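You operate a simulated robot arm through the tools that you are given. There is no shell and no other tool. Be economical: measure what you need, move in short steps, check, and stop when the job is done.

You are at the controls of a simulated robot arm. One attempt, no reset.

## Task
Leak-test the blue valve, then put it in the small green tray if it passes, else the red bin.
Fine: clamp it for the test; leave the dial as it is.
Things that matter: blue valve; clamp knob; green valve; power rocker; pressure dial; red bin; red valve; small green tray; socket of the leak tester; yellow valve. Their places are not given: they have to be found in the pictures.

Only the result counts: the job must be done as asked and must still hold three seconds after the hand-in. Knocking over, shifting, dropping, spilling or breaking anything else fails it.

## Robot
A 7-joint arm with a two-finger parallel gripper, fixed in place. Base frame: the origin is at the foot of the arm, x ahead of it, y to its left, z up; the work surface is at about z = 0. Units: mm, degrees, N and s.
With the tool pointing down near the work surface it reaches from about 240 to 620 mm from the base axis. Its first joint turns from -66.0 to 66.0 degrees. Payload 2.6 kg.
The tool frame sits at the grasp point between the pads (the TCP): z along the fingers, y along the line on which they close. The tips reach 30 mm beyond it. Largest opening 94 mm; finger width 28, thickness 10; the body of the gripper, 50 by 96 mm, starts 55 mm behind the TCP.
Orientation is told as [roll, pitch, yaw] about the base's x, y, z axes, in that order, counted from this pose: with the fingers straight down and closing along the base's y, the tool's x points along the base's -x, its y along +y and its z along -z.

## Interface
- The arm moves only by the tool move_arm. Its argument "motion" is a list that holds one entry, the list of rows, each a list of 7 numbers: the turn, a rotation vector about the base's x, y, z in degrees, then the shift along the base's x, y, z in mm, then the closure in counts, from 0 (fully open) to 255 (shut). In form: [[[rx, ry, rz, dx, dy, dz, hand], ...]]. A call has 1 to 10 rows; each row shifts and turns the commanded pose from where the row before left it. Each row takes 0.2 s and may step no farther than 50 mm and 8.6 degrees from the row before; otherwise, or with a gripper value out of range, the whole call is refused. Where a pose cannot be reached the arm comes as near as it can. A force on the tool above 90 N (or 10 N above the force at the start of the call, whichever is more), or a blocked arm, ends the call early, and 0.2 s more pass. Each finger travels about 72 mm/s and halts on what it meets, pressing with about 40 N; the grip force reading is that of the motor and also rises with nothing between the fingers. The clock runs only during rows and for 0.2 s after the last one: add rows that do not move to give the fingers time. It gives the time, the measured TCP pose, the force on the tool (base axes), the opening and the grip force at its end, in the units of the frame above (readings bear some noise), with the torque about the TCP (base axes, N m) and any sound that the robot's microphone picked up.
- Cameras (640 x 400 px; columns grow to the right, rows downward): "scene" is fixed at [36.4, 429.9, 562]; the picture's right is [-0.79, -0.62, 0.00], its down [-0.35, 0.45, -0.82] and it looks along [0.51, -0.64, -0.57] (base axes); focal length 298 px, centre (320, 200). "wrist" rides on the gripper at [76, 14, -103] in the tool frame; the picture's right is [-0.18, 0.98, 0.00], its down [-0.75, -0.14, -0.64] and it looks along [-0.63, -0.12, 0.77] (tool axes); focal length 243 px, centre (320, 200).
- grab_frame(camera): a new picture of that camera. It takes no simulated time.
- point_at(camera, pixels): for up to 12 pixels [column, row] of the newest picture of that camera ("zoom" is the newest enlarged one), the place [x, y, z] in the base frame of the surface seen there, good to about 3 mm. It takes no simulated time.
- inspect(camera, box): a new picture of the part [left, top, right, bottom] of that camera's present view, enlarged. It takes no simulated time.
- sign_off(): hands the job in; it is judged then, once.

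Keep the steps short. Do not move on a guess: measure, check each grasp and each placing, and mend mistakes. In all there are 80 turns and 46 pictures (those below and enlarged ones count). Leave the gripper open and the arm clear of the work at the hand-in unless told otherwise, and finish with a single line.

The tools are called as name(argument=value, ...) on one line, values as JSON. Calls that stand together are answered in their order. move_arm: Moves the arm, as the interface text tells. Its arguments: {"type":"object","properties":{"motion":{"type":"array","items":{"type":"array","items":{"type":"array","items":{"type":"number"}}}}},"required":["motion"]} The other tools are called the same way: grab_frame (camera) takes a picture; point_at (camera, pixels) gives the place of the surface under pixels of a picture; inspect (camera, box) takes an enlarged picture of a part of a camera's view; sign_off () hands the job in.

At the start:

```text
t: 0.0
position: [361.9, 20.1, 397.4]
tcp_rot: [0.0, -0.1, 0.0]
contact_force: [-0.9, 0.1, -0.4]
wrist_torque: [0.02, 0.01, 0.01]
width: 94.1
grip_force: 0.0
```

scene: 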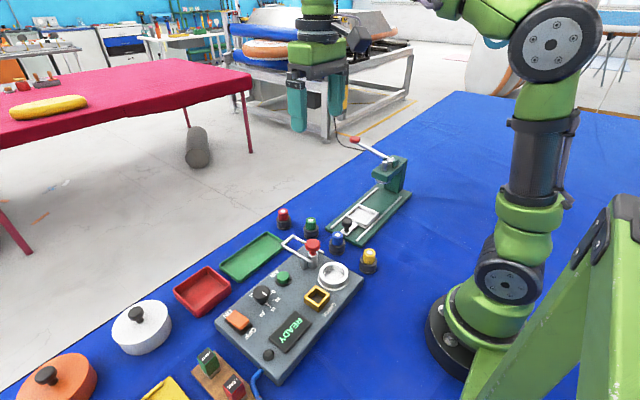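
wrist: 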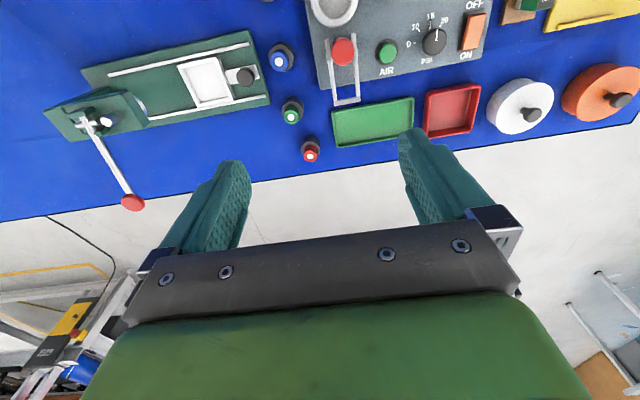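

I see the tester, the tray and bin, and four valves. I'll take enlarged looks at the tester and the valves before measuring.

inspect(camera="scene", box=[200, 220, 400, 390])

inspect(camera="wrist", box=[250, 0, 510, 165])

```text
2.35 times, centred on (300, 305) of scene
```

zoom: 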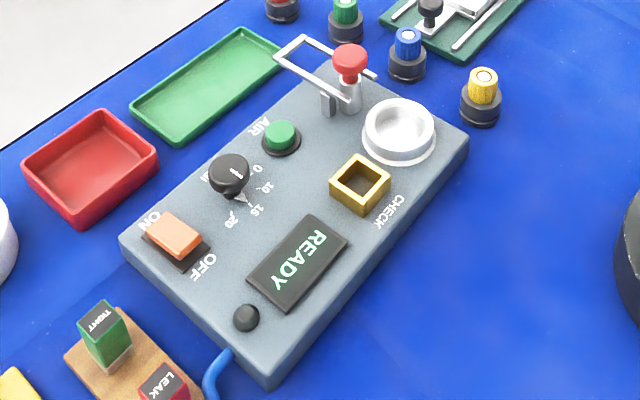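

```text
2.42 times, centred on (380, 82) of wrist
```

zoom: 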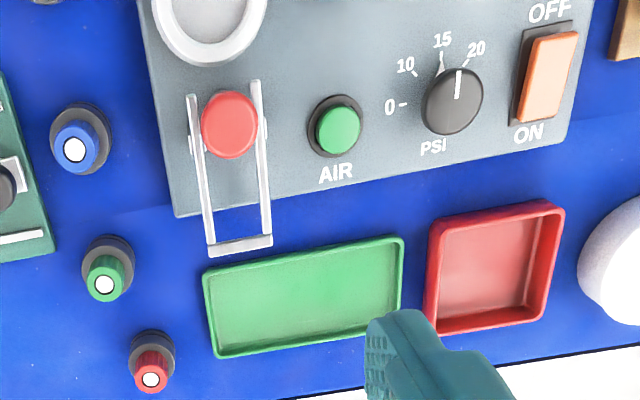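

The socket looks like the white ring beside the clamp, with the AIR button next to it. Next I'll measure the key points on this zoom.

point_at(camera="zoom", pixels=[[75, 150], [90, 118], [104, 285], [230, 120], [240, 247], [200, 115], [258, 90], [338, 130], [305, 300], [500, 270], [210, 20], [150, 378]])

point_at(camera="scene", pixels=[[338, 235], [338, 248], [333, 275], [333, 268], [313, 246], [318, 259], [283, 277], [369, 255], [310, 250], [285, 240], [346, 277], [320, 278]])

inspect(camera="scene", box=[270, 220, 390, 295])

```text
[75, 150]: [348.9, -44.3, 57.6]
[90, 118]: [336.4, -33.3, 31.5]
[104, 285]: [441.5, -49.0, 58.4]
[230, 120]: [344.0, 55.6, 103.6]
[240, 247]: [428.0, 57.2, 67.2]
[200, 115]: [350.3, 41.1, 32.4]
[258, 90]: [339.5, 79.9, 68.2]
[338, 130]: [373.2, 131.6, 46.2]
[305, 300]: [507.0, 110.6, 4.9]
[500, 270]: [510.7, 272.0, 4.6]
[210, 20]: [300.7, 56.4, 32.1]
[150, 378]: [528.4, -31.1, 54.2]
```

```text
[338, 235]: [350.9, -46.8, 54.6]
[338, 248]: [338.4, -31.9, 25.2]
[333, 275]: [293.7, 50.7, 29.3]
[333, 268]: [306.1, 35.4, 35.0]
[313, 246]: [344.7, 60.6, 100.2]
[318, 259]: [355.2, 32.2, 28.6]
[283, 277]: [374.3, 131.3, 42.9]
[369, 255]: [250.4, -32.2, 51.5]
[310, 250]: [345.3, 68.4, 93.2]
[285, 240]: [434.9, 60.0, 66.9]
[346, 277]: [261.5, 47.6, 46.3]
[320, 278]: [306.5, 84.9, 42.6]
```

```text
5.33 times, centred on (330, 258) of scene
```

zoom: 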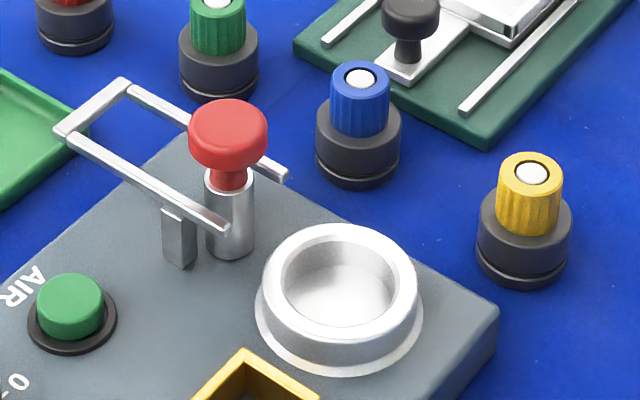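

The socket is the silver ring, and the clamp is the red knob with a bail. For exact centres I'll measure the rim edges, the valve cap edges and the nearby black knob on this zoom.

point_at(camera="zoom", pixels=[[340, 228], [268, 285], [412, 280], [342, 333], [345, 300], [360, 78], [335, 80], [388, 82], [410, 20], [500, 130], [180, 235], [230, 230]])

point_at(camera="scene", pixels=[[290, 240], [303, 260], [316, 246], [322, 252], [252, 258], [275, 238], [229, 277], [247, 279], [203, 291], [262, 295], [238, 320], [317, 297]])

```text
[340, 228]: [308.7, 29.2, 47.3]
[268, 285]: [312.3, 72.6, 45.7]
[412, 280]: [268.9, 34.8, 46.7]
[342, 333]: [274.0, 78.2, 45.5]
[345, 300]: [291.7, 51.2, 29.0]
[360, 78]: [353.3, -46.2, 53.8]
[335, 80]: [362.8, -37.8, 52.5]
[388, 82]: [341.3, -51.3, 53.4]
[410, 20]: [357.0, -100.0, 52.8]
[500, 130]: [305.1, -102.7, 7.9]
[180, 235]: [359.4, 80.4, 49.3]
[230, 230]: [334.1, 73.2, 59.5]
```

```text
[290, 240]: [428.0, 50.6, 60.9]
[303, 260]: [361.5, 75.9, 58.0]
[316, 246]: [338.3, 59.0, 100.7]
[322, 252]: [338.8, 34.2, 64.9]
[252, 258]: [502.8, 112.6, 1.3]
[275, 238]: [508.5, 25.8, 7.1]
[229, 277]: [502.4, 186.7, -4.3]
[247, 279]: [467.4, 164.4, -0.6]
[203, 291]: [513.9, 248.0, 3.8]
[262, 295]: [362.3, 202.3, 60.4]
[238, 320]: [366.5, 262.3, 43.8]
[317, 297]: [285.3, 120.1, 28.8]
```

The socket centre comes out near (291, 54), with the floor at z≈29. The blue valve is near (351, -45), and a black knob at y≈-100 means I should open the gripper only partly. I'll descend to z≈160 above the valve and look.

move_arm(motion=[[[0, 0, 0, -2.2, -13, -47, 119], [0, 0, 0, -2.2, -13, -47, 119], [0, 0, 0, -2.2, -13, -47, 119], [0, 0, 0, -2.2, -13, -47, 119], [0, 0, 0, -2.2, -13, -47, 119], [0, 0, 0, 0, 0, 0, 119]]])

grab_frame(camera="wrist")

```text
t: 1.4
position: [351.5, -46.3, 163.1]
tcp_rot: [0.0, 0.0, 0.0]
contact_force: [-0.2, -0.2, 0.7]
wrist_torque: [0.0, 0.01, 0.01]
width: 49.8
grip_force: 0.1
```

```text
40 pictures are left
```

wrist: 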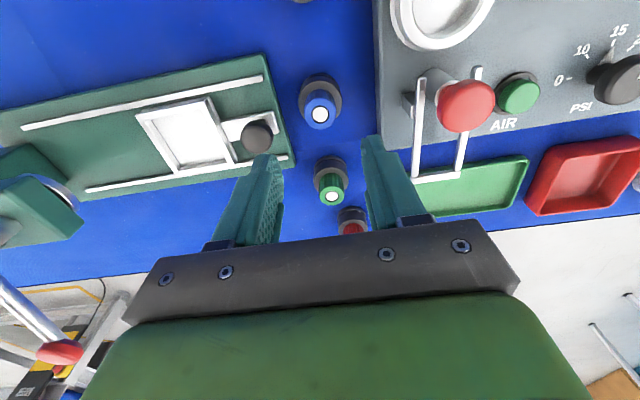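

The blue cap is at about (320, 114) in this view. I'll measure it again from here.

point_at(camera="wrist", pixels=[[320, 115], [308, 115], [333, 114], [320, 124], [320, 104], [440, 20], [465, 100], [516, 92]])

inspect(camera="wrist", box=[270, 50, 370, 150])

```text
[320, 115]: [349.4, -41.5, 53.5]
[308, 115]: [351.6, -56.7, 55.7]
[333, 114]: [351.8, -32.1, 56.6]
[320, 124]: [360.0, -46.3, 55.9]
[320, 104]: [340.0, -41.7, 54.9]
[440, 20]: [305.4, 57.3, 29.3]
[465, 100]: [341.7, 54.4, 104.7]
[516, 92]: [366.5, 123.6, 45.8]
```

```text
4.00 times, centred on (320, 100) of wrist
```

zoom: 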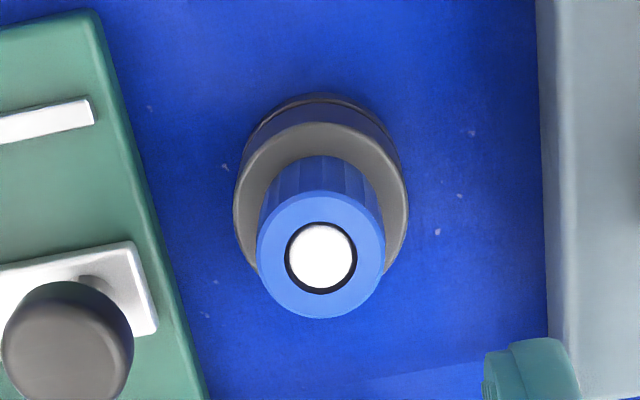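

The valve centre is about (350.5, -44.3) with its top at z≈56, so the present alignment is good to 2 mm. I'll descend so the tips sit just above the base shoulder, at TCP z≈65.

move_arm(motion=[[[0, 0, 0, -1, 2, -40, 119], [0, 0, 0, 0, 0, -38, 119], [0, 0, 0, 0, 0, -20, 119], [0, 0, 0, 0, 0, 0, 119]]])

inspect(camera="scene", box=[270, 180, 410, 280])

```text
t: 2.4
position: [347.8, -44.5, 64.3]
tcp_rot: [0.0, -0.1, 0.1]
contact_force: [0.7, 0.1, 0.4]
wrist_torque: [-0.04, -0.01, -0.01]
width: 50.0
grip_force: 0.0
```

```text
4.00 times, centred on (340, 230) of scene
```

zoom: 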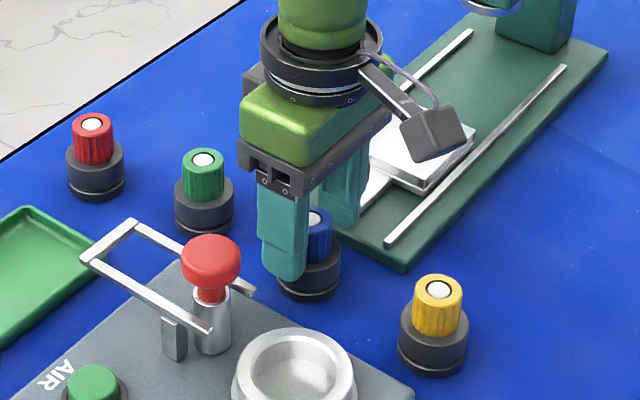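

The fingers straddle the cap with no contact. I'll nudge +2 mm in x and close.

move_arm(motion=[[[0, 0, 0, 2, 0, 0, 119], [0, 0, 0, 0, 0, 0, 230], [0, 0, 0, 0, 0, 0, 230], [0, 0, 0, 0, 0, 0, 230]]])

```text
t: 3.4
position: [350.1, -44.2, 63.8]
tcp_rot: [0.0, 0.0, 0.1]
contact_force: [-1.0, 0.5, 0.9]
wrist_torque: [0.02, 0.04, 0.02]
width: 26.3
grip_force: 40.0
```

The cap is held at 26 mm with 40 N of grip. I'll lift 85 mm, then move in x first and y after, staying clear of the knob until I'm above the socket.

move_arm(motion=[[[0, 0, 0, 0, 0, 40, 230], [0, 0, 0, 0, 0, 45, 230], [0, 0, 0, -30, 0, 0, 230], [0, 0, 0, -29, 18, 0, 230], [0, 0, 0, 0, 40, 0, 230], [0, 0, 0, 0, 40, 0, 230], [0, 0, 0, 0, 0, 0, 230]]])

inspect(camera="scene", box=[250, 180, 410, 310])

grab_frame(camera="wrist")

```text
t: 5.0
position: [290.6, 54.2, 149.7]
tcp_rot: [0.0, 0.0, 0.0]
contact_force: [-0.1, -0.5, -0.8]
wrist_torque: [0.01, 0.0, 0.02]
width: 26.5
grip_force: 39.7
```

```text
3.08 times, centred on (330, 245) of scene
```

zoom: 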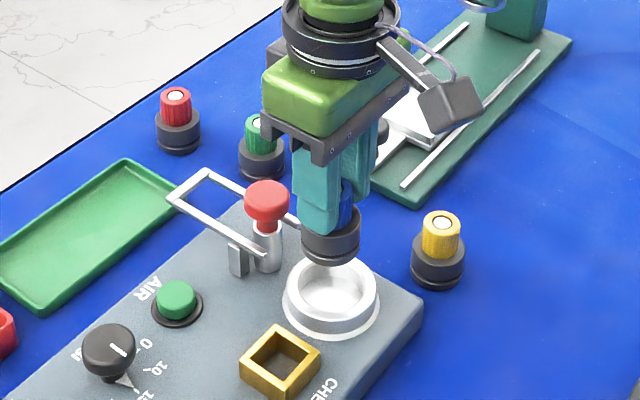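

```text
36 pictures are left
```

wrist: 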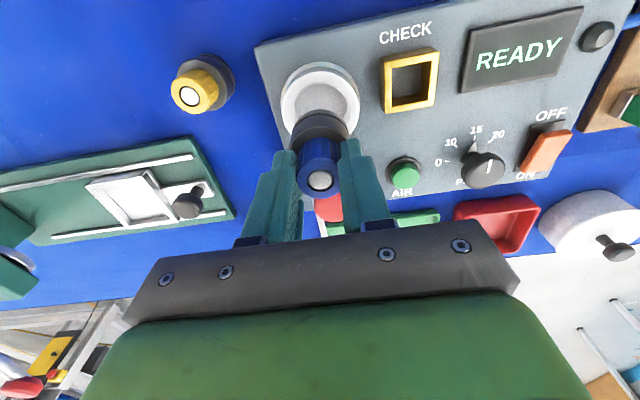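

The valve hangs above the socket. I'll measure the socket rim once more from this closer view.

point_at(camera="wrist", pixels=[[287, 104], [353, 96], [317, 69], [301, 76], [340, 73], [320, 95], [292, 122], [353, 112]])

```text
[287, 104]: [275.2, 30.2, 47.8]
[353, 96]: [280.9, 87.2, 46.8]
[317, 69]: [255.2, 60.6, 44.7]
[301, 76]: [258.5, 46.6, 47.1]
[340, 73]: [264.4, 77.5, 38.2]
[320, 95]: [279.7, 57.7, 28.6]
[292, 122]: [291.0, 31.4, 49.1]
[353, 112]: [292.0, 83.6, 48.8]
```

The two estimates differ by a few mm, so I'll zoom in for a careful rim fit.

inspect(camera="wrist", box=[260, 50, 380, 150])

```text
4.00 times, centred on (320, 100) of wrist
```

zoom: 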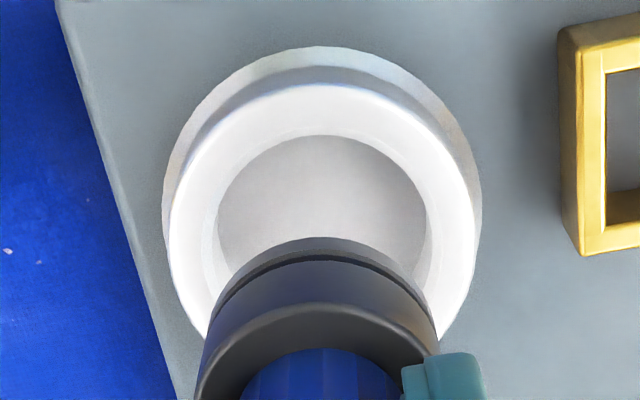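

The ray fit gives the socket centre as ≈(288.5, 54.5). The inner diameter is about 45 mm against a base of about 37 mm, so there is clearance. I'll shift -2 mm in x and lower gently to just above the floor.

move_arm(motion=[[[0, 0, 0, -2, 0.5, -20, 230], [0, 0, 0, 0, 0, -15, 230], [0, 0, 0, 0, 0, -10, 230], [0, 0, 0, 0, 0, -8, 230], [0, 0, 0, 0, 0, -2, 230]]])

inspect(camera="scene", box=[270, 200, 390, 295])

```text
t: 6.2
position: [289.4, 57.5, 93.9]
tcp_rot: [0.0, 0.0, 0.0]
contact_force: [-1.1, -1.4, 2.5]
wrist_torque: [-0.04, 0.05, -0.01]
width: 26.4
grip_force: 39.8
```

```text
4.21 times, centred on (330, 248) of scene
```

zoom: 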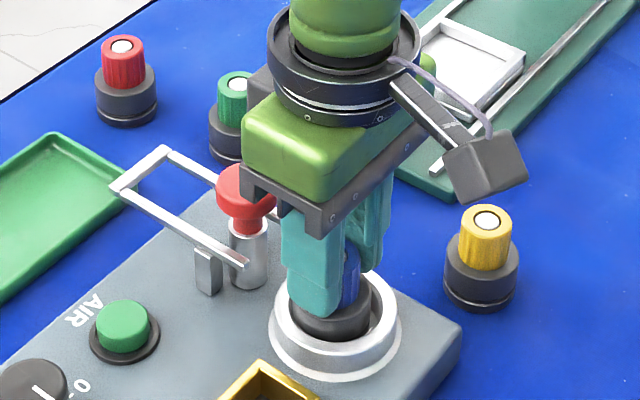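

The base is inside the ring, and a light contact is starting (2.5 N up). I'll lower 2 mm more to confirm it sits on the floor.

move_arm(motion=[[[0, 0, 0, 0, 0, -1.5, 230], [0, 0, 0, 0, 0, 0, 230]]])

```text
t: 6.8
position: [290.7, 56.5, 94.0]
tcp_rot: [0.0, -0.2, 0.0]
contact_force: [-6.1, -0.2, 24.7]
wrist_torque: [0.18, 0.29, 0.0]
width: 26.2
grip_force: 40.5
```

It is seated: the z reading of 94 puts the valve bottom at about 30, and the force rose to 25 N. I'll ease off, release to a partial opening, then rise straight up.

move_arm(motion=[[[0, 0, 0, 0, 0, 1, 230], [0, 0, 0, 0, 0, 0, 130], [0, 0, 0, 0, 0, 0, 130], [0, 0, 0, 0, 0, 35, 130], [0, 0, 0, 0, 0, 45, 130], [0, 0, 0, 0, 0, 45, 130], [0, 0, 0, 0, 0, 0, 130]]])

grab_frame(camera="wrist")

inspect(camera="scene", box=[270, 220, 390, 295])

```text
t: 8.4
position: [291.4, 56.9, 223.0]
tcp_rot: [0.0, 0.0, 0.0]
contact_force: [0.0, -1.2, -0.4]
wrist_torque: [-0.02, 0.0, -0.02]
width: 46.3
grip_force: 0.2
```

```text
33 pictures are left
```

wrist: 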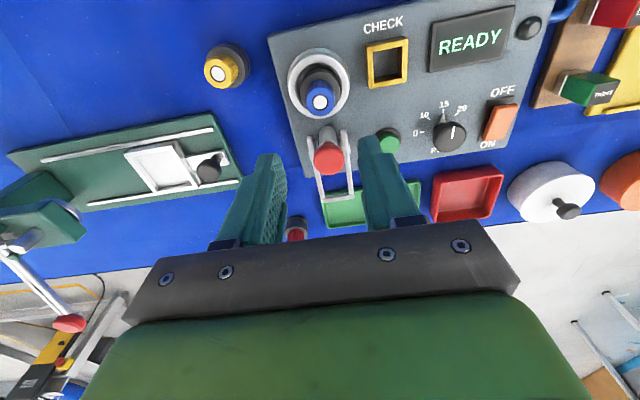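

```text
5.33 times, centred on (330, 258) of scene
```

zoom: 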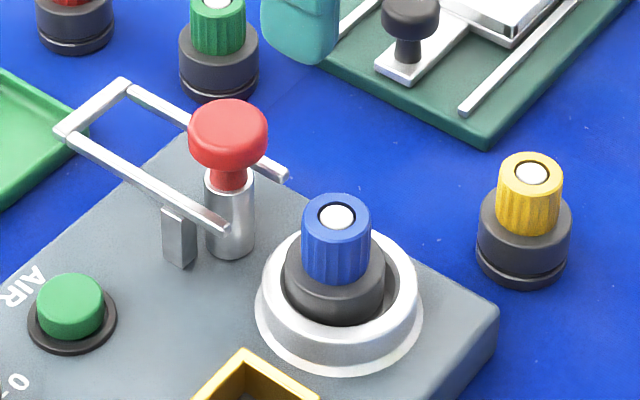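

The valve stands upright in the socket. Before touching the clamp, I'll look closely at the knob, bail and display.

inspect(camera="wrist", box=[280, 40, 410, 210])

inspect(camera="scene", box=[280, 230, 344, 270])

```text
2.35 times, centred on (345, 125) of wrist
```

zoom: 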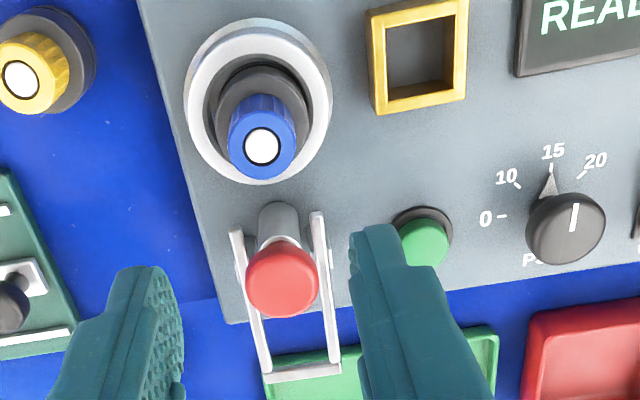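

```text
10.00 times, centred on (312, 250) of scene
```

zoom: 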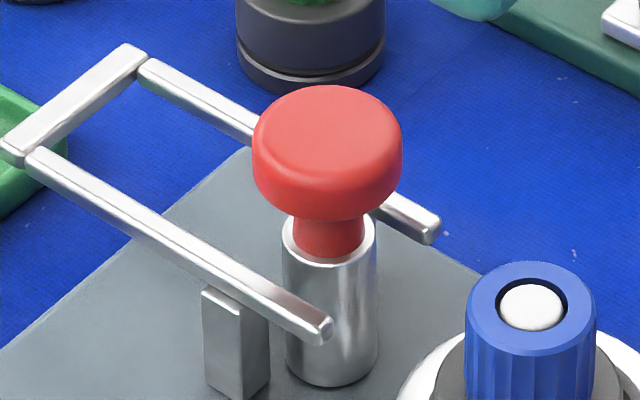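

The knob is a red stem in a sleeve with travel visible beneath it, so it looks like a push plunger. I'll close the fingers and hover above it at (342, 57).

move_arm(motion=[[[0, 0, 0, 25, 0, 0, 255], [0, 0, 0, 26, 0, 0, 255], [0, 0, 0, 0, 0, -40, 255], [0, 0, 0, 0, 0, -36, 255], [0, 0, 0, 0, 0, 0, 255]]])

inspect(camera="scene", box=[270, 180, 390, 275])

```text
t: 9.6
position: [341.7, 56.3, 145.6]
tcp_rot: [0.0, 0.0, 0.1]
contact_force: [0.4, -0.5, 0.3]
wrist_torque: [0.0, -0.01, 0.0]
width: 0.0
grip_force: 33.3
```

```text
4.21 times, centred on (330, 228) of scene
```

zoom: 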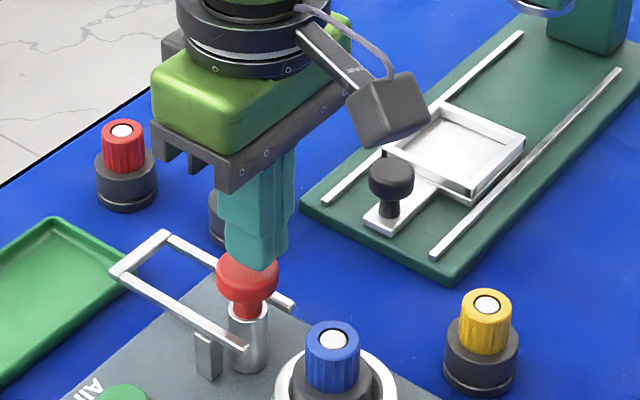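

The fingertips are centred above the knob with about 10 mm of gap. I'll press down in small steps and watch the force and sound.

move_arm(motion=[[[0, 0, 0, 0, 0, -8, 255], [0, 0, 0, 0, 0, -4, 255], [0, 0, 0, 0, 0, -3, 255], [0, 0, 0, 0, 0, -2, 255]]])

inspect(camera="scene", box=[260, 200, 390, 295])

```text
t: 10.6
position: [342.8, 58.0, 132.6]
tcp_rot: [0.0, -0.5, -0.3]
contact_force: [-1.8, 0.5, 5.1]
wrist_torque: [-0.01, 0.01, 0.0]
width: 0.0
grip_force: 32.7
stopped in row 4: the force on the tool passed its limit at 98 N (the readings are from after the stop); the commanded pose is now the measured one
```

```text
4.21 times, centred on (325, 248) of scene
```

zoom: 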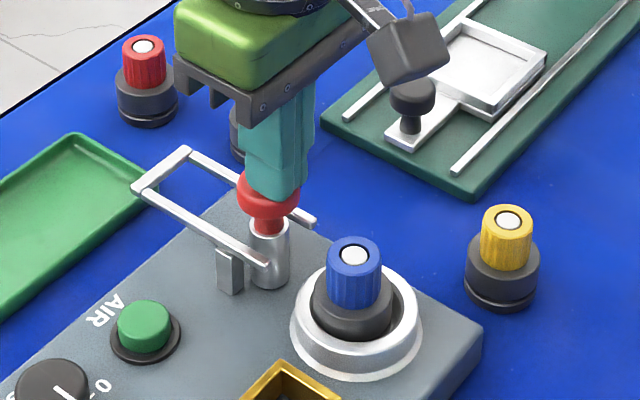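

The knob did not press: it hit a hard stop, nothing moved, and I got the force cut-off with no sound. It must pull or turn instead. I'll rise, open to about 50 mm, and come down around the knob, keeping the tips above the bail bars.

move_arm(motion=[[[0, 0, 0, 0, 0, 25, 255], [0, 0, 0, 0, 0, 0, 125], [0, 0, 0, 0, 0, 0, 125], [0, 0, 0, 0, 0, -20, 125], [0, 0, 0, 0, 0, -20, 125], [0, 0, 0, 0, 0, 0, 125]]])

inspect(camera="scene", box=[260, 200, 390, 295])

```text
t: 12.0
position: [341.7, 57.8, 116.8]
tcp_rot: [0.2, -0.6, -0.3]
contact_force: [0.3, 0.8, -0.2]
wrist_torque: [-0.01, 0.01, 0.0]
width: 48.0
grip_force: 0.1
```

```text
4.21 times, centred on (325, 248) of scene
```

zoom: 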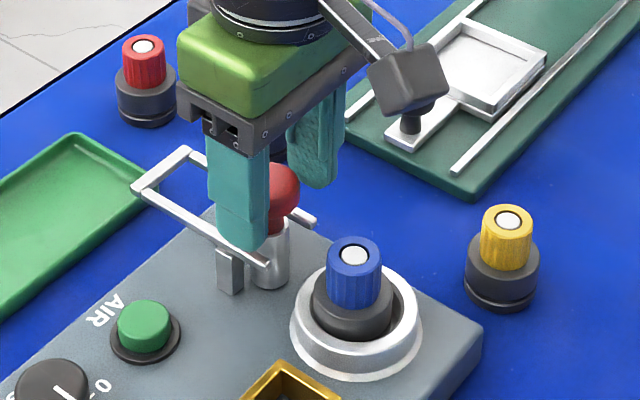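

The fingers straddle the knob clear of the bail. I'll close and pull up a few millimetres to test.

move_arm(motion=[[[0, 0, 0, 0, 0, 0, 220], [0, 0, 0, 0, 0, 0, 220], [0, 0, 0, 0, 0, 0, 220], [0, 0, 0, 0, 0, 1.5, 220], [0, 0, 0, 0, 0, 1.5, 220]]])

```text
t: 13.2
position: [341.6, 55.9, 117.3]
tcp_rot: [-0.2, -0.3, -0.5]
contact_force: [6.9, -21.0, -32.3]
wrist_torque: [-0.43, 0.09, -0.17]
width: 33.7
grip_force: 44.8
```

The knob is held at 33.7 mm but resists lifting (-32 N). I'll relieve the pull and try a small turn about z, watching the torque.

move_arm(motion=[[[0, 0, 0, 0, -1.5, -2.5, 220], [0, 0, 0, 0, 0, 0, 220], [0, 0, 6, 0, 0, 0, 220], [0, 0, 6, 0, 0, 0, 220]]])

```text
t: 14.2
position: [343.4, 54.3, 117.5]
tcp_rot: [-0.1, -0.6, 11.6]
contact_force: [-1.1, -24.1, 0.4]
wrist_torque: [-0.58, 0.04, -0.82]
width: 33.5
grip_force: 45.2
```

The torque rose to -0.8 Nm against the turn, and there's a side force of -24 N. I'll look to see whether anything moved.

inspect(camera="scene", box=[260, 200, 390, 295])

```text
4.21 times, centred on (325, 248) of scene
```

zoom: 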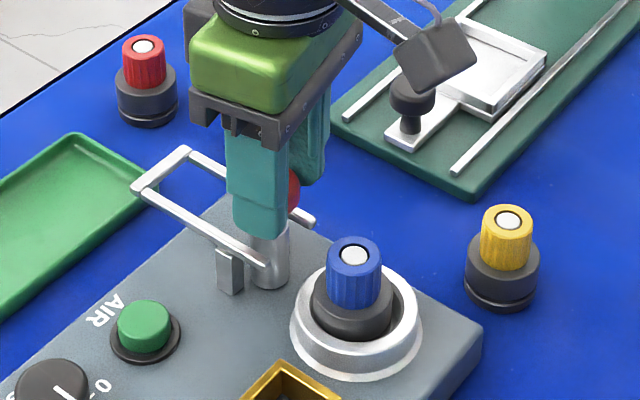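

Nothing visible has moved yet. I'll shift slightly to relieve the side force and turn further to see whether the torque saturates or something clicks.

move_arm(motion=[[[0, 0, 8, 0, -1.5, 0, 220], [0, 0, 8, 0, 0, 0, 220], [0, 0, 8, 0, 0, 0, 220], [0, 0, 8, 0, 0, 0, 220]]])

```text
t: 15.2
position: [344.0, 49.8, 118.9]
tcp_rot: [-0.3, -0.6, 43.7]
contact_force: [13.0, -27.9, -3.8]
wrist_torque: [-0.52, -0.4, -0.64]
width: 33.2
grip_force: 45.2
```

The torque hasn't grown past 0.8, and the tool has drifted in -y. I'll look again.

inspect(camera="scene", box=[260, 200, 390, 295])

grab_frame(camera="wrist")

```text
4.21 times, centred on (325, 248) of scene
```

zoom: 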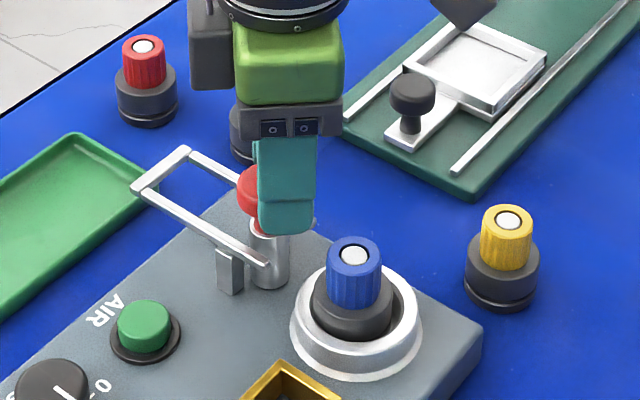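

```text
24 pictures are left
```

wrist: 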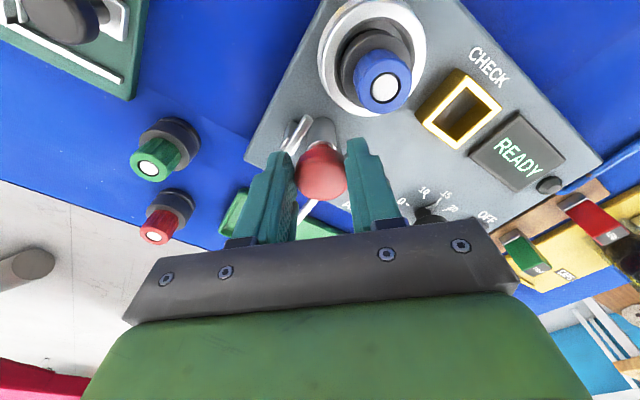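

I turned counter-clockwise, which is the loosening direction and probably already against its stop. Clockwise should tighten. I'll open, recentre over the knob keeping yaw ≈ 44°, and measure the knob from the wrist view.

move_arm(motion=[[[0, 0, 0, 0, 0, 0, 110], [0, 0, 0, 0, 0, 0, 110], [0, 0, 0, 0, 0, 25, 110], [0, 0, 0, 0, 0, 25, 110], [0, 0, 0, 0, 0, 0, 110]]])

inspect(camera="scene", box=[280, 225, 360, 275])

```text
t: 16.4
position: [343.4, 54.4, 168.0]
tcp_rot: [0.1, -0.5, 43.7]
contact_force: [0.4, 0.0, 0.0]
wrist_torque: [0.0, 0.0, -0.01]
width: 53.3
grip_force: 0.1
```

```text
8.00 times, centred on (320, 250) of scene
```

zoom: 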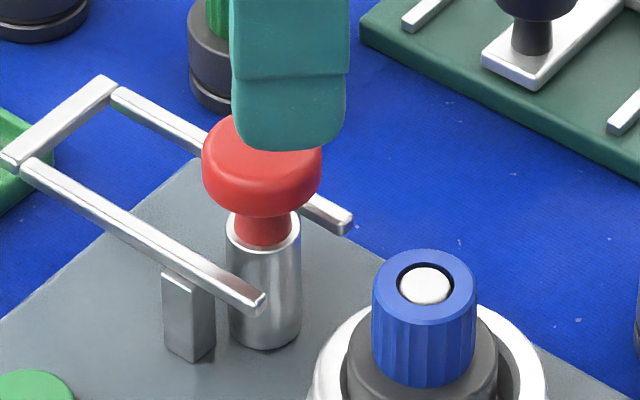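

The knob's radius is about 17 mm, and my ray estimate puts its centre farther out in x than where I gripped. I'll measure its edges.

point_at(camera="zoom", pixels=[[215, 150], [225, 125], [262, 183], [312, 155], [235, 155], [290, 165], [262, 232], [265, 300], [265, 340], [240, 290], [190, 320], [262, 160]])

grab_frame(camera="wrist")

```text
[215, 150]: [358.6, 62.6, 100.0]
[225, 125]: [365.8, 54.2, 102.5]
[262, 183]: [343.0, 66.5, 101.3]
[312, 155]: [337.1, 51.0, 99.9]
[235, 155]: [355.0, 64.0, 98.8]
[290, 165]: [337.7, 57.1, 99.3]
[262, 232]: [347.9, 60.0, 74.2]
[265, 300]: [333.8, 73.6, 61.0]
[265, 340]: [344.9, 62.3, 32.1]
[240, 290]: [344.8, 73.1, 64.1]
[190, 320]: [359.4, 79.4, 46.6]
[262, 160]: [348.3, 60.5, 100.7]
```

```text
22 pictures are left
```

wrist: 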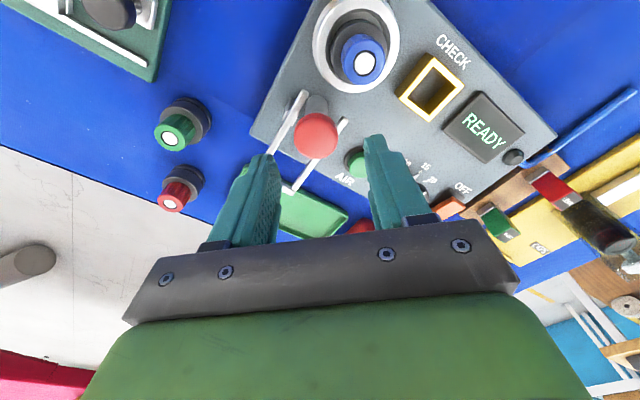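

The edges give the knob centre as ≈(351, 53.5), so I was 8 mm off. I'll recentre, descend around the knob, close, and then turn clockwise a little.

move_arm(motion=[[[0, 0, 0, 7.6, -1, 0, 110], [0, 0, 0, 0, 0, -30, 110], [0, 0, 0, 0, 0, -22, 110], [0, 0, 0, 0, 0, 0, 220], [0, 0, 0, 0, 0, 0, 220], [0, 0, 0, 0, 0, 0, 220], [0, 0, 0, 0, 0, 0, 220]]])

move_arm(motion=[[[0, 0, -6, 0, 0, 0, 220], [0, 0, -6, 0, 0, 0, 220], [0, 0, -6, 0, 0, 0, 220]]])

```text
t: 18.0
position: [350.1, 56.5, 117.3]
tcp_rot: [0.2, -0.5, 43.7]
contact_force: [-8.5, 8.1, 2.4]
wrist_torque: [0.41, -0.04, -0.01]
width: 33.1
grip_force: 44.5
```

```text
t: 18.8
position: [351.5, 56.3, 116.2]
tcp_rot: [0.2, -0.7, 25.8]
contact_force: [6.2, 24.7, -4.6]
wrist_torque: [0.02, 0.89, -0.03]
width: 33.1
grip_force: 44.9
```

Turning clockwise meets almost no torque, so the knob may be turning. I'll continue.

move_arm(motion=[[[0, 0, -8, 0, 0, 0, 220], [0, 0, -8, 0, 0, 0, 220], [0, 0, -8, 0, 0, 0, 220], [0, 0, -8, 0, 0, 0, 220]]])

inspect(camera="scene", box=[260, 200, 390, 295])

```text
t: 19.8
position: [350.4, 55.1, 116.6]
tcp_rot: [0.2, -0.6, -6.3]
contact_force: [15.4, 25.7, -14.2]
wrist_torque: [0.49, -0.91, -0.04]
width: 33.1
grip_force: 45.1
```

```text
4.21 times, centred on (325, 248) of scene
```

zoom: 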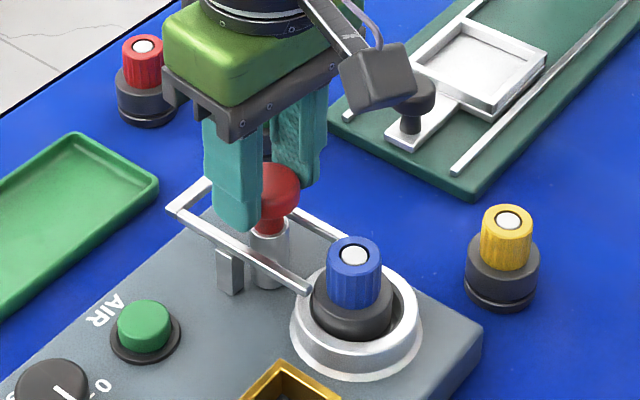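

The bail has slid toward the socket, so clockwise is right. I'll keep turning.

move_arm(motion=[[[0, 0, -8, 0.7, 1, 0, 220], [0, 0, -8, 0, 0, 0, 220], [0, 0, -8, 0, 0, 0, 220], [0, 0, -8, 0, 0, 0, 220]]])

inspect(camera="scene", box=[260, 200, 390, 295])

```text
t: 20.8
position: [349.9, 54.0, 115.7]
tcp_rot: [0.1, -0.4, -38.4]
contact_force: [4.0, 17.3, -9.8]
wrist_torque: [-0.05, -0.89, 0.0]
width: 33.1
grip_force: 44.4
```

```text
4.21 times, centred on (325, 248) of scene
```

zoom: 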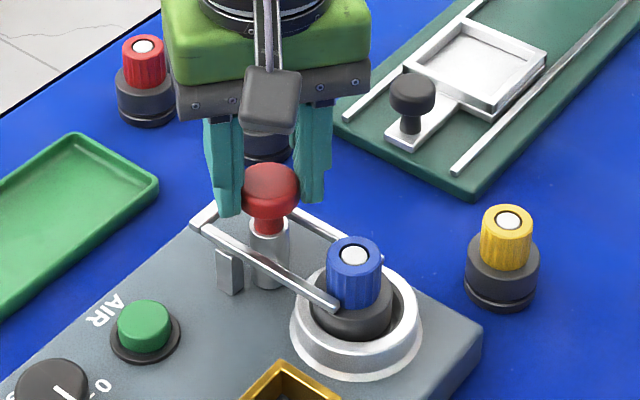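

The bail arms now reach the valve and straddle its cap. I'll continue clockwise until resistance or a click.

move_arm(motion=[[[0, 0, -8, 0.3, 0.7, 0, 220], [0, 0, -8, 0, 0, 0, 220], [0, 0, -8, 0, 0, 0, 220]]])

```text
t: 21.6
position: [351.4, 51.9, 115.4]
tcp_rot: [0.1, -0.7, -62.5]
contact_force: [-2.8, -5.4, 4.1]
wrist_torque: [-0.24, -0.09, 0.5]
width: 33.4
grip_force: 44.1
```

Resistance has appeared at +0.5 Nm. I'll check the picture.

inspect(camera="scene", box=[230, 210, 390, 330])

```text
3.33 times, centred on (310, 270) of scene
```

zoom: 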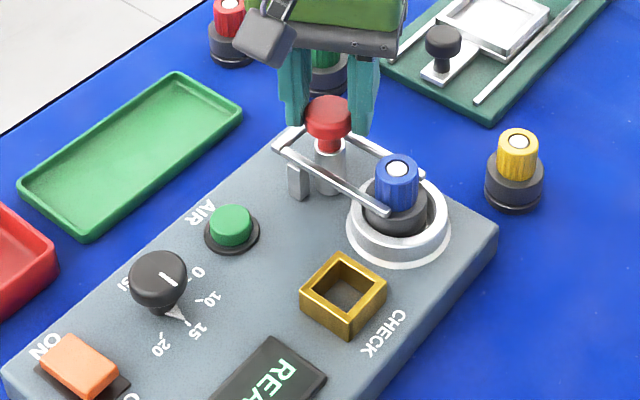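

The bail spans the valve base. One more small turn will confirm it's the end stop.

move_arm(motion=[[[0, 0, -5, 0, 0, 0, 220], [0, 0, -5, 0, 0, 0, 220]]])

```text
t: 22.2
position: [350.9, 52.9, 115.5]
tcp_rot: [-0.1, -0.5, -72.7]
contact_force: [-18.1, -13.6, 18.9]
wrist_torque: [-0.33, 0.48, 0.53]
width: 33.9
grip_force: 45.3
```

The torque levelled off at 0.53 with no further motion, so the clamp is at its end. I'll release, rise, and unwind the yaw above.

move_arm(motion=[[[0, 0, 3, 0, 0, 0, 110], [0, 0, 0, 0, 0, 0, 110], [0, 0, 0, 0, 0, 30, 110], [0, 0, 0, 0, 0, 30, 110], [0, 0, 8.5, 0, 10, 10, 110], [0, 0, 8.5, 0, 10, 0, 255], [0, 0, 8.5, 0, 10, 0, 255], [0, 0, 8.5, 0, 10, 0, 255]]])

move_arm(motion=[[[0, 0, 8.5, 0, 10, 0, 255], [0, 0, 8.5, 0, 10, 0, 255], [0, 0, 8.5, 0, 5, 0, 255], [0, 0, 8.5, 0, 0, 0, 255], [0, 0, 1.7, 0, 0, 0, 255], [0, 0, 0, 0, 0, 0, 255]]])

inspect(camera="scene", box=[230, 210, 390, 330])

grab_frame(camera="wrist")

```text
t: 24.0
position: [351.0, 93.2, 186.2]
tcp_rot: [0.1, -0.5, -35.2]
contact_force: [0.0, -0.2, -1.4]
wrist_torque: [-0.03, 0.01, -0.02]
width: 0.0
grip_force: 32.8
```

```text
t: 25.4
position: [351.5, 119.6, 185.9]
tcp_rot: [0.1, -0.5, 0.5]
contact_force: [0.1, 0.3, 0.7]
wrist_torque: [0.01, -0.02, -0.01]
width: 0.1
grip_force: 32.6
```

```text
3.33 times, centred on (310, 270) of scene
```

zoom: 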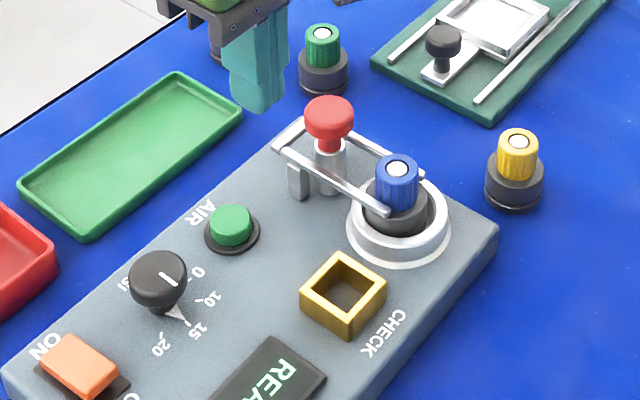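

```text
17 pictures are left
```

wrist: 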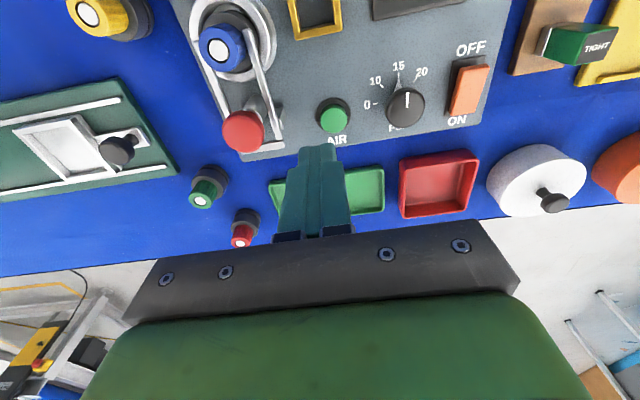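

The bail is across the valve and holding. Now I'll measure the AIR button.

point_at(camera="zoom", pixels=[[230, 220], [214, 218], [248, 218], [230, 208], [230, 232], [231, 252]])

point_at(camera="wrist", pixels=[[334, 117], [324, 117], [345, 117], [334, 107], [334, 126]])

```text
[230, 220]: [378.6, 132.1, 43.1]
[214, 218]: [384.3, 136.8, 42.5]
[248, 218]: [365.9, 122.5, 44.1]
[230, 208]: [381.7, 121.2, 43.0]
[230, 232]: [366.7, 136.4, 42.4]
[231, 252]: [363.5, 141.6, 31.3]
```

```text
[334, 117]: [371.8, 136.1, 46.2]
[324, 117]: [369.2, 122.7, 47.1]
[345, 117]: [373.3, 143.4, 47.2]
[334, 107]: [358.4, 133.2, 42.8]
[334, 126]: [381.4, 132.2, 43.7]
```

The AIR button centre is ≈(374, 131) with its top at z≈45. I'll descend above it to about 5 mm.

move_arm(motion=[[[0, 0, 0, 22.5, 11.5, 0, 255], [0, 0, 0, 0, 0, -45, 255], [0, 0, 0, 0, 0, -45, 255], [0, 0, 0, 0, 0, -14, 255], [0, 0, 0, 0, 0, 0, 255]]])

inspect(camera="scene", box=[230, 210, 390, 330])

```text
t: 26.6
position: [374.2, 129.5, 81.6]
tcp_rot: [0.0, -0.4, 0.4]
contact_force: [1.3, 0.8, 1.0]
wrist_torque: [0.01, 0.0, -0.04]
width: 0.1
grip_force: 32.8
```

```text
3.33 times, centred on (310, 270) of scene
```

zoom: 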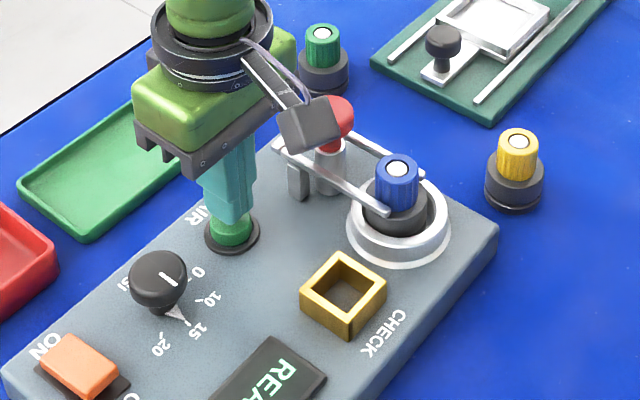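

The tips are right over the button. I'll press in small steps.

move_arm(motion=[[[0, 0, 0, 0, 1, -4, 255], [0, 0, 0, 0, 0, -2, 255], [0, 0, 0, 0, 0, -2, 255]]])

```text
t: 27.4
position: [374.5, 131.0, 73.6]
tcp_rot: [0.1, -0.5, 0.4]
contact_force: [-0.2, -0.5, 0.9]
wrist_torque: [-0.05, -0.01, 0.0]
width: 0.0
grip_force: 33.2
```

move_arm(motion=[[[0, 0, 0, 0, 0, -2, 255], [0, 0, 0, 0, 0, -2, 255]]])

```text
t: 28.0
position: [374.4, 132.0, 70.1]
tcp_rot: [0.0, -0.6, 0.4]
contact_force: [0.5, -0.9, 1.5]
wrist_torque: [-0.02, -0.05, 0.0]
width: 0.0
grip_force: 33.0
heard: click
```

A click: the AIR button was pressed. I'll lift off and read the display.

move_arm(motion=[[[0, 0, 0, 0, 0, 10, 255], [0, 0, 0, 0, 0, 40, 255], [0, 0, 0, 0, 0, 45, 255], [0, 0, 0, 0, 0, 0, 255], [0, 0, 0, 0, 0, 0, 255]]])

inspect(camera="scene", box=[240, 230, 380, 380])

```text
t: 29.2
position: [374.5, 131.5, 165.9]
tcp_rot: [0.2, -0.5, 0.4]
contact_force: [0.0, 0.1, 0.7]
wrist_torque: [-0.01, -0.01, 0.01]
width: 0.0
grip_force: 32.2
```

```text
2.67 times, centred on (310, 305) of scene
```

zoom: 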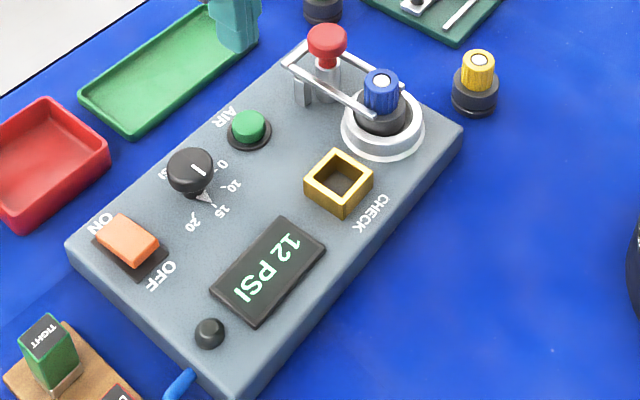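

It reads "12 PSI", so the test is running. I'll wait about 2 s and read again.

move_arm(motion=[[[0, 0, 0, 0, 0, 0, 255], [0, 0, 0, 0, 0, 0, 255], [0, 0, 0, 0, 0, 0, 255], [0, 0, 0, 0, 0, 0, 255], [0, 0, 0, 0, 0, 0, 255], [0, 0, 0, 0, 0, 0, 255], [0, 0, 0, 0, 0, 0, 255], [0, 0, 0, 0, 0, 0, 255], [0, 0, 0, 0, 0, 0, 255], [0, 0, 0, 0, 0, 0, 255]]])

inspect(camera="scene", box=[280, 300, 330, 360])

```text
t: 31.4
position: [374.6, 130.9, 163.7]
tcp_rot: [0.1, -0.5, 0.3]
contact_force: [0.8, 0.4, 0.5]
wrist_torque: [-0.01, 0.0, 0.0]
width: 0.0
grip_force: 33.3
```

```text
6.67 times, centred on (305, 330) of scene
```

zoom: 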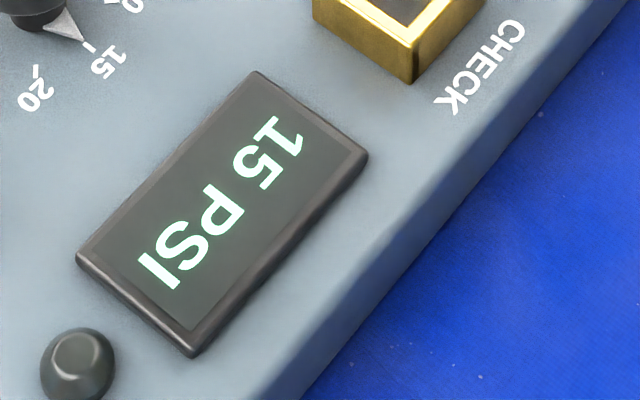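

It's at 15 PSI. I'll wait longer for the verdict.

move_arm(motion=[[[0, 0, 0, 0, 0, 0, 255], [0, 0, 0, 0, 0, 0, 255], [0, 0, 0, 0, 0, 0, 255], [0, 0, 0, 0, 0, 0, 255], [0, 0, 0, 0, 0, 0, 255], [0, 0, 0, 0, 0, 0, 255], [0, 0, 0, 0, 0, 0, 255], [0, 0, 0, 0, 0, 0, 255], [0, 0, 0, 0, 0, 0, 255], [0, 0, 0, 0, 0, 0, 255]]])

move_arm(motion=[[[0, 0, 0, 0, 0, 0, 255], [0, 0, 0, 0, 0, 0, 255], [0, 0, 0, 0, 0, 0, 255], [0, 0, 0, 0, 0, 0, 255], [0, 0, 0, 0, 0, 0, 255], [0, 0, 0, 0, 0, 0, 255], [0, 0, 0, 0, 0, 0, 255], [0, 0, 0, 0, 0, 0, 255], [0, 0, 0, 0, 0, 0, 255], [0, 0, 0, 0, 0, 0, 255]]])

inspect(camera="scene", box=[280, 300, 330, 360])

```text
t: 33.6
position: [374.5, 131.8, 165.4]
tcp_rot: [0.1, -0.5, 0.5]
contact_force: [-0.3, -0.2, -0.2]
wrist_torque: [0.01, 0.0, -0.01]
width: 0.0
grip_force: 33.3
```

```text
t: 35.8
position: [374.1, 130.4, 165.0]
tcp_rot: [0.1, -0.4, 0.4]
contact_force: [0.3, -0.1, -0.4]
wrist_torque: [-0.02, -0.03, 0.02]
width: 0.0
grip_force: 32.5
```

```text
6.67 times, centred on (305, 330) of scene
```

zoom: 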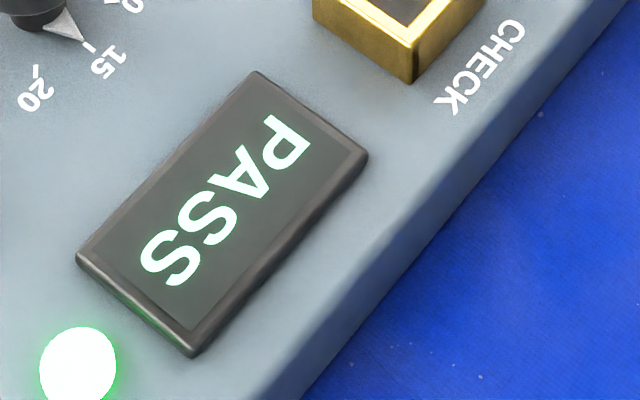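

PASS, with the green lamp lit. Next I'll unclamp: return above the knob at (351, 54) with yaw ≈ -60° and the gripper half open.

move_arm(motion=[[[0, 0, -8.5, -3.5, -11, 0, 110], [0, 0, -8.5, -3.5, -11, 0, 110], [0, 0, -8.5, -3.5, -11, 0, 110], [0, 0, -8.5, -3.5, -11, 0, 110], [0, 0, -8.5, -3.5, -11, 0, 110], [0, 0, -8.5, -3, -11, 0, 110], [0, 0, -8.5, -3, -11, 0, 110], [0, 0, 0, 0, 0, 0, 110]]])

```text
t: 37.6
position: [348.0, 56.6, 164.8]
tcp_rot: [0.1, -0.5, -59.1]
contact_force: [-0.5, -0.2, -0.7]
wrist_torque: [0.0, -0.02, 0.02]
width: 53.4
grip_force: 0.1
```

I'm above the knob. I'll descend, close, and turn counter-clockwise.

move_arm(motion=[[[0, 0, 0, 1, -1, -25, 110], [0, 0, 0, 0, 0, -24, 110], [0, 0, 0, 0, 0, 0, 220], [0, 0, 0, 0, 0, 0, 220], [0, 0, 0, 0, 0, 0, 220], [0, 0, 0, 0, 0, 0, 220]]])

move_arm(motion=[[[0, 0, 8, 0, 0, 0, 220], [0, 0, 8, 0, 0, 0, 220], [0, 0, 8, 0, 0, 0, 220], [0, 0, 8, 0, 0, 0, 220], [0, 0, 8, 0, 0, 0, 220], [0, 0, 8, 0, 0, 0, 220]]])

```text
t: 39.0
position: [349.9, 55.2, 115.2]
tcp_rot: [0.0, -0.5, -59.2]
contact_force: [-11.2, -6.2, 1.8]
wrist_torque: [-0.16, 0.18, -0.02]
width: 33.2
grip_force: 45.0
```

```text
t: 40.4
position: [349.2, 55.0, 115.2]
tcp_rot: [0.1, -0.3, -10.9]
contact_force: [6.4, 13.9, -31.3]
wrist_torque: [0.26, -0.26, -0.02]
width: 33.4
grip_force: 45.5
```

It's turning freely. I'll ease 1 mm down because of the -31 N vertical force, and keep turning.

move_arm(motion=[[[0, 0, 8, 0, 0, -1.5, 220], [0, 0, 8, 0, 0, 0, 220], [0, 0, 8, 0, 0, 0, 220], [0, 0, 8, 0, 0, 0, 220], [0, 0, 8, 0, 0, 0, 220], [0, 0, 8, 0, 0, 0, 220]]])

inspect(camera="scene", box=[230, 210, 390, 330])

```text
t: 41.8
position: [350.7, 56.7, 114.1]
tcp_rot: [0.3, -0.9, 37.1]
contact_force: [-9.9, 23.2, 15.9]
wrist_torque: [0.71, 0.29, -0.5]
width: 33.4
grip_force: 45.1
```

```text
3.33 times, centred on (310, 270) of scene
```

zoom: 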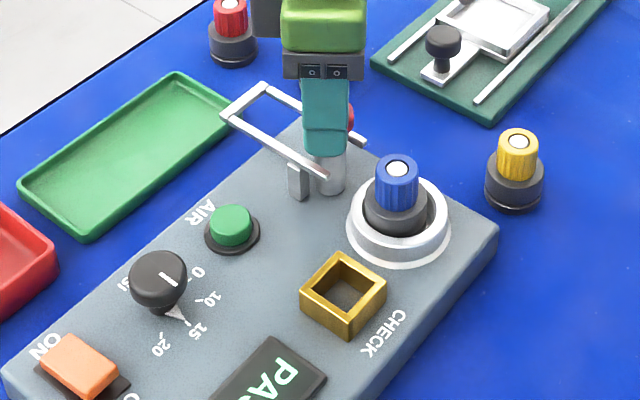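

The bail is back clear of the valve and the torque shows the end stop. I'll release, rise, and unwind the yaw, moving above the valve in the socket at (291, 56).

move_arm(motion=[[[0, 0, -2, 0, 0, 0, 110], [0, 0, 0, 0, 0, 0, 110], [0, 0, 0, 0, 0, 30, 110], [0, 0, 0, 0, 0, 36, 110], [0, 0, -8, -15, 0, 0, 119], [0, 0, -8, -15, 0, 0, 119], [0, 0, -8, -15, 0, 0, 119], [0, 0, -8, -15, 0, 0, 119], [0, 0, -3.6, 0, 0, 0, 119], [0, 0, 0, 0, 0, 0, 119]]])

inspect(camera="wrist", box=[260, 40, 420, 200])

inspect(camera="scene", box=[270, 220, 390, 295])

```text
t: 44.0
position: [290.0, 53.7, 180.1]
tcp_rot: [0.2, -0.5, -0.7]
contact_force: [0.3, -0.6, 0.4]
wrist_torque: [0.01, 0.05, -0.03]
width: 50.0
grip_force: 0.1
```

```text
2.50 times, centred on (340, 120) of wrist
```

zoom: 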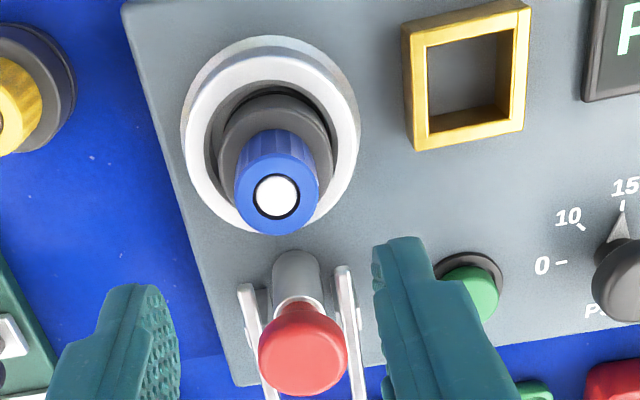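

```text
5.33 times, centred on (330, 258) of scene
```

zoom: 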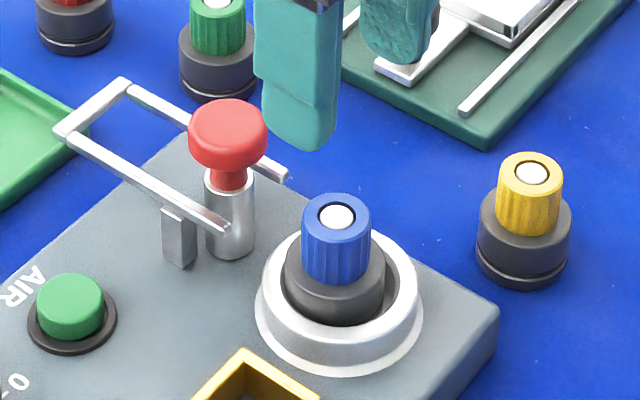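

The valve is free, and I let it go at about (290.5, 56.5). I'll align, descend to TCP z≈95, and grip the cap.

move_arm(motion=[[[0, 0, 0.6, 0.5, 2.5, -40, 119], [0, 0, 0, 0, 0, -35, 119], [0, 0, 0, 0, 0, -10, 119], [0, 0, 0, 0, 0, 0, 119], [0, 0, 0, 0, 0, 0, 230], [0, 0, 0, 0, 0, 0, 230], [0, 0, 0, 0, 0, 0, 230]]])

```text
t: 45.6
position: [291.8, 55.4, 95.6]
tcp_rot: [0.1, -0.5, -0.1]
contact_force: [-0.9, -0.1, -0.4]
wrist_torque: [-0.03, 0.01, 0.01]
width: 26.4
grip_force: 40.5
```

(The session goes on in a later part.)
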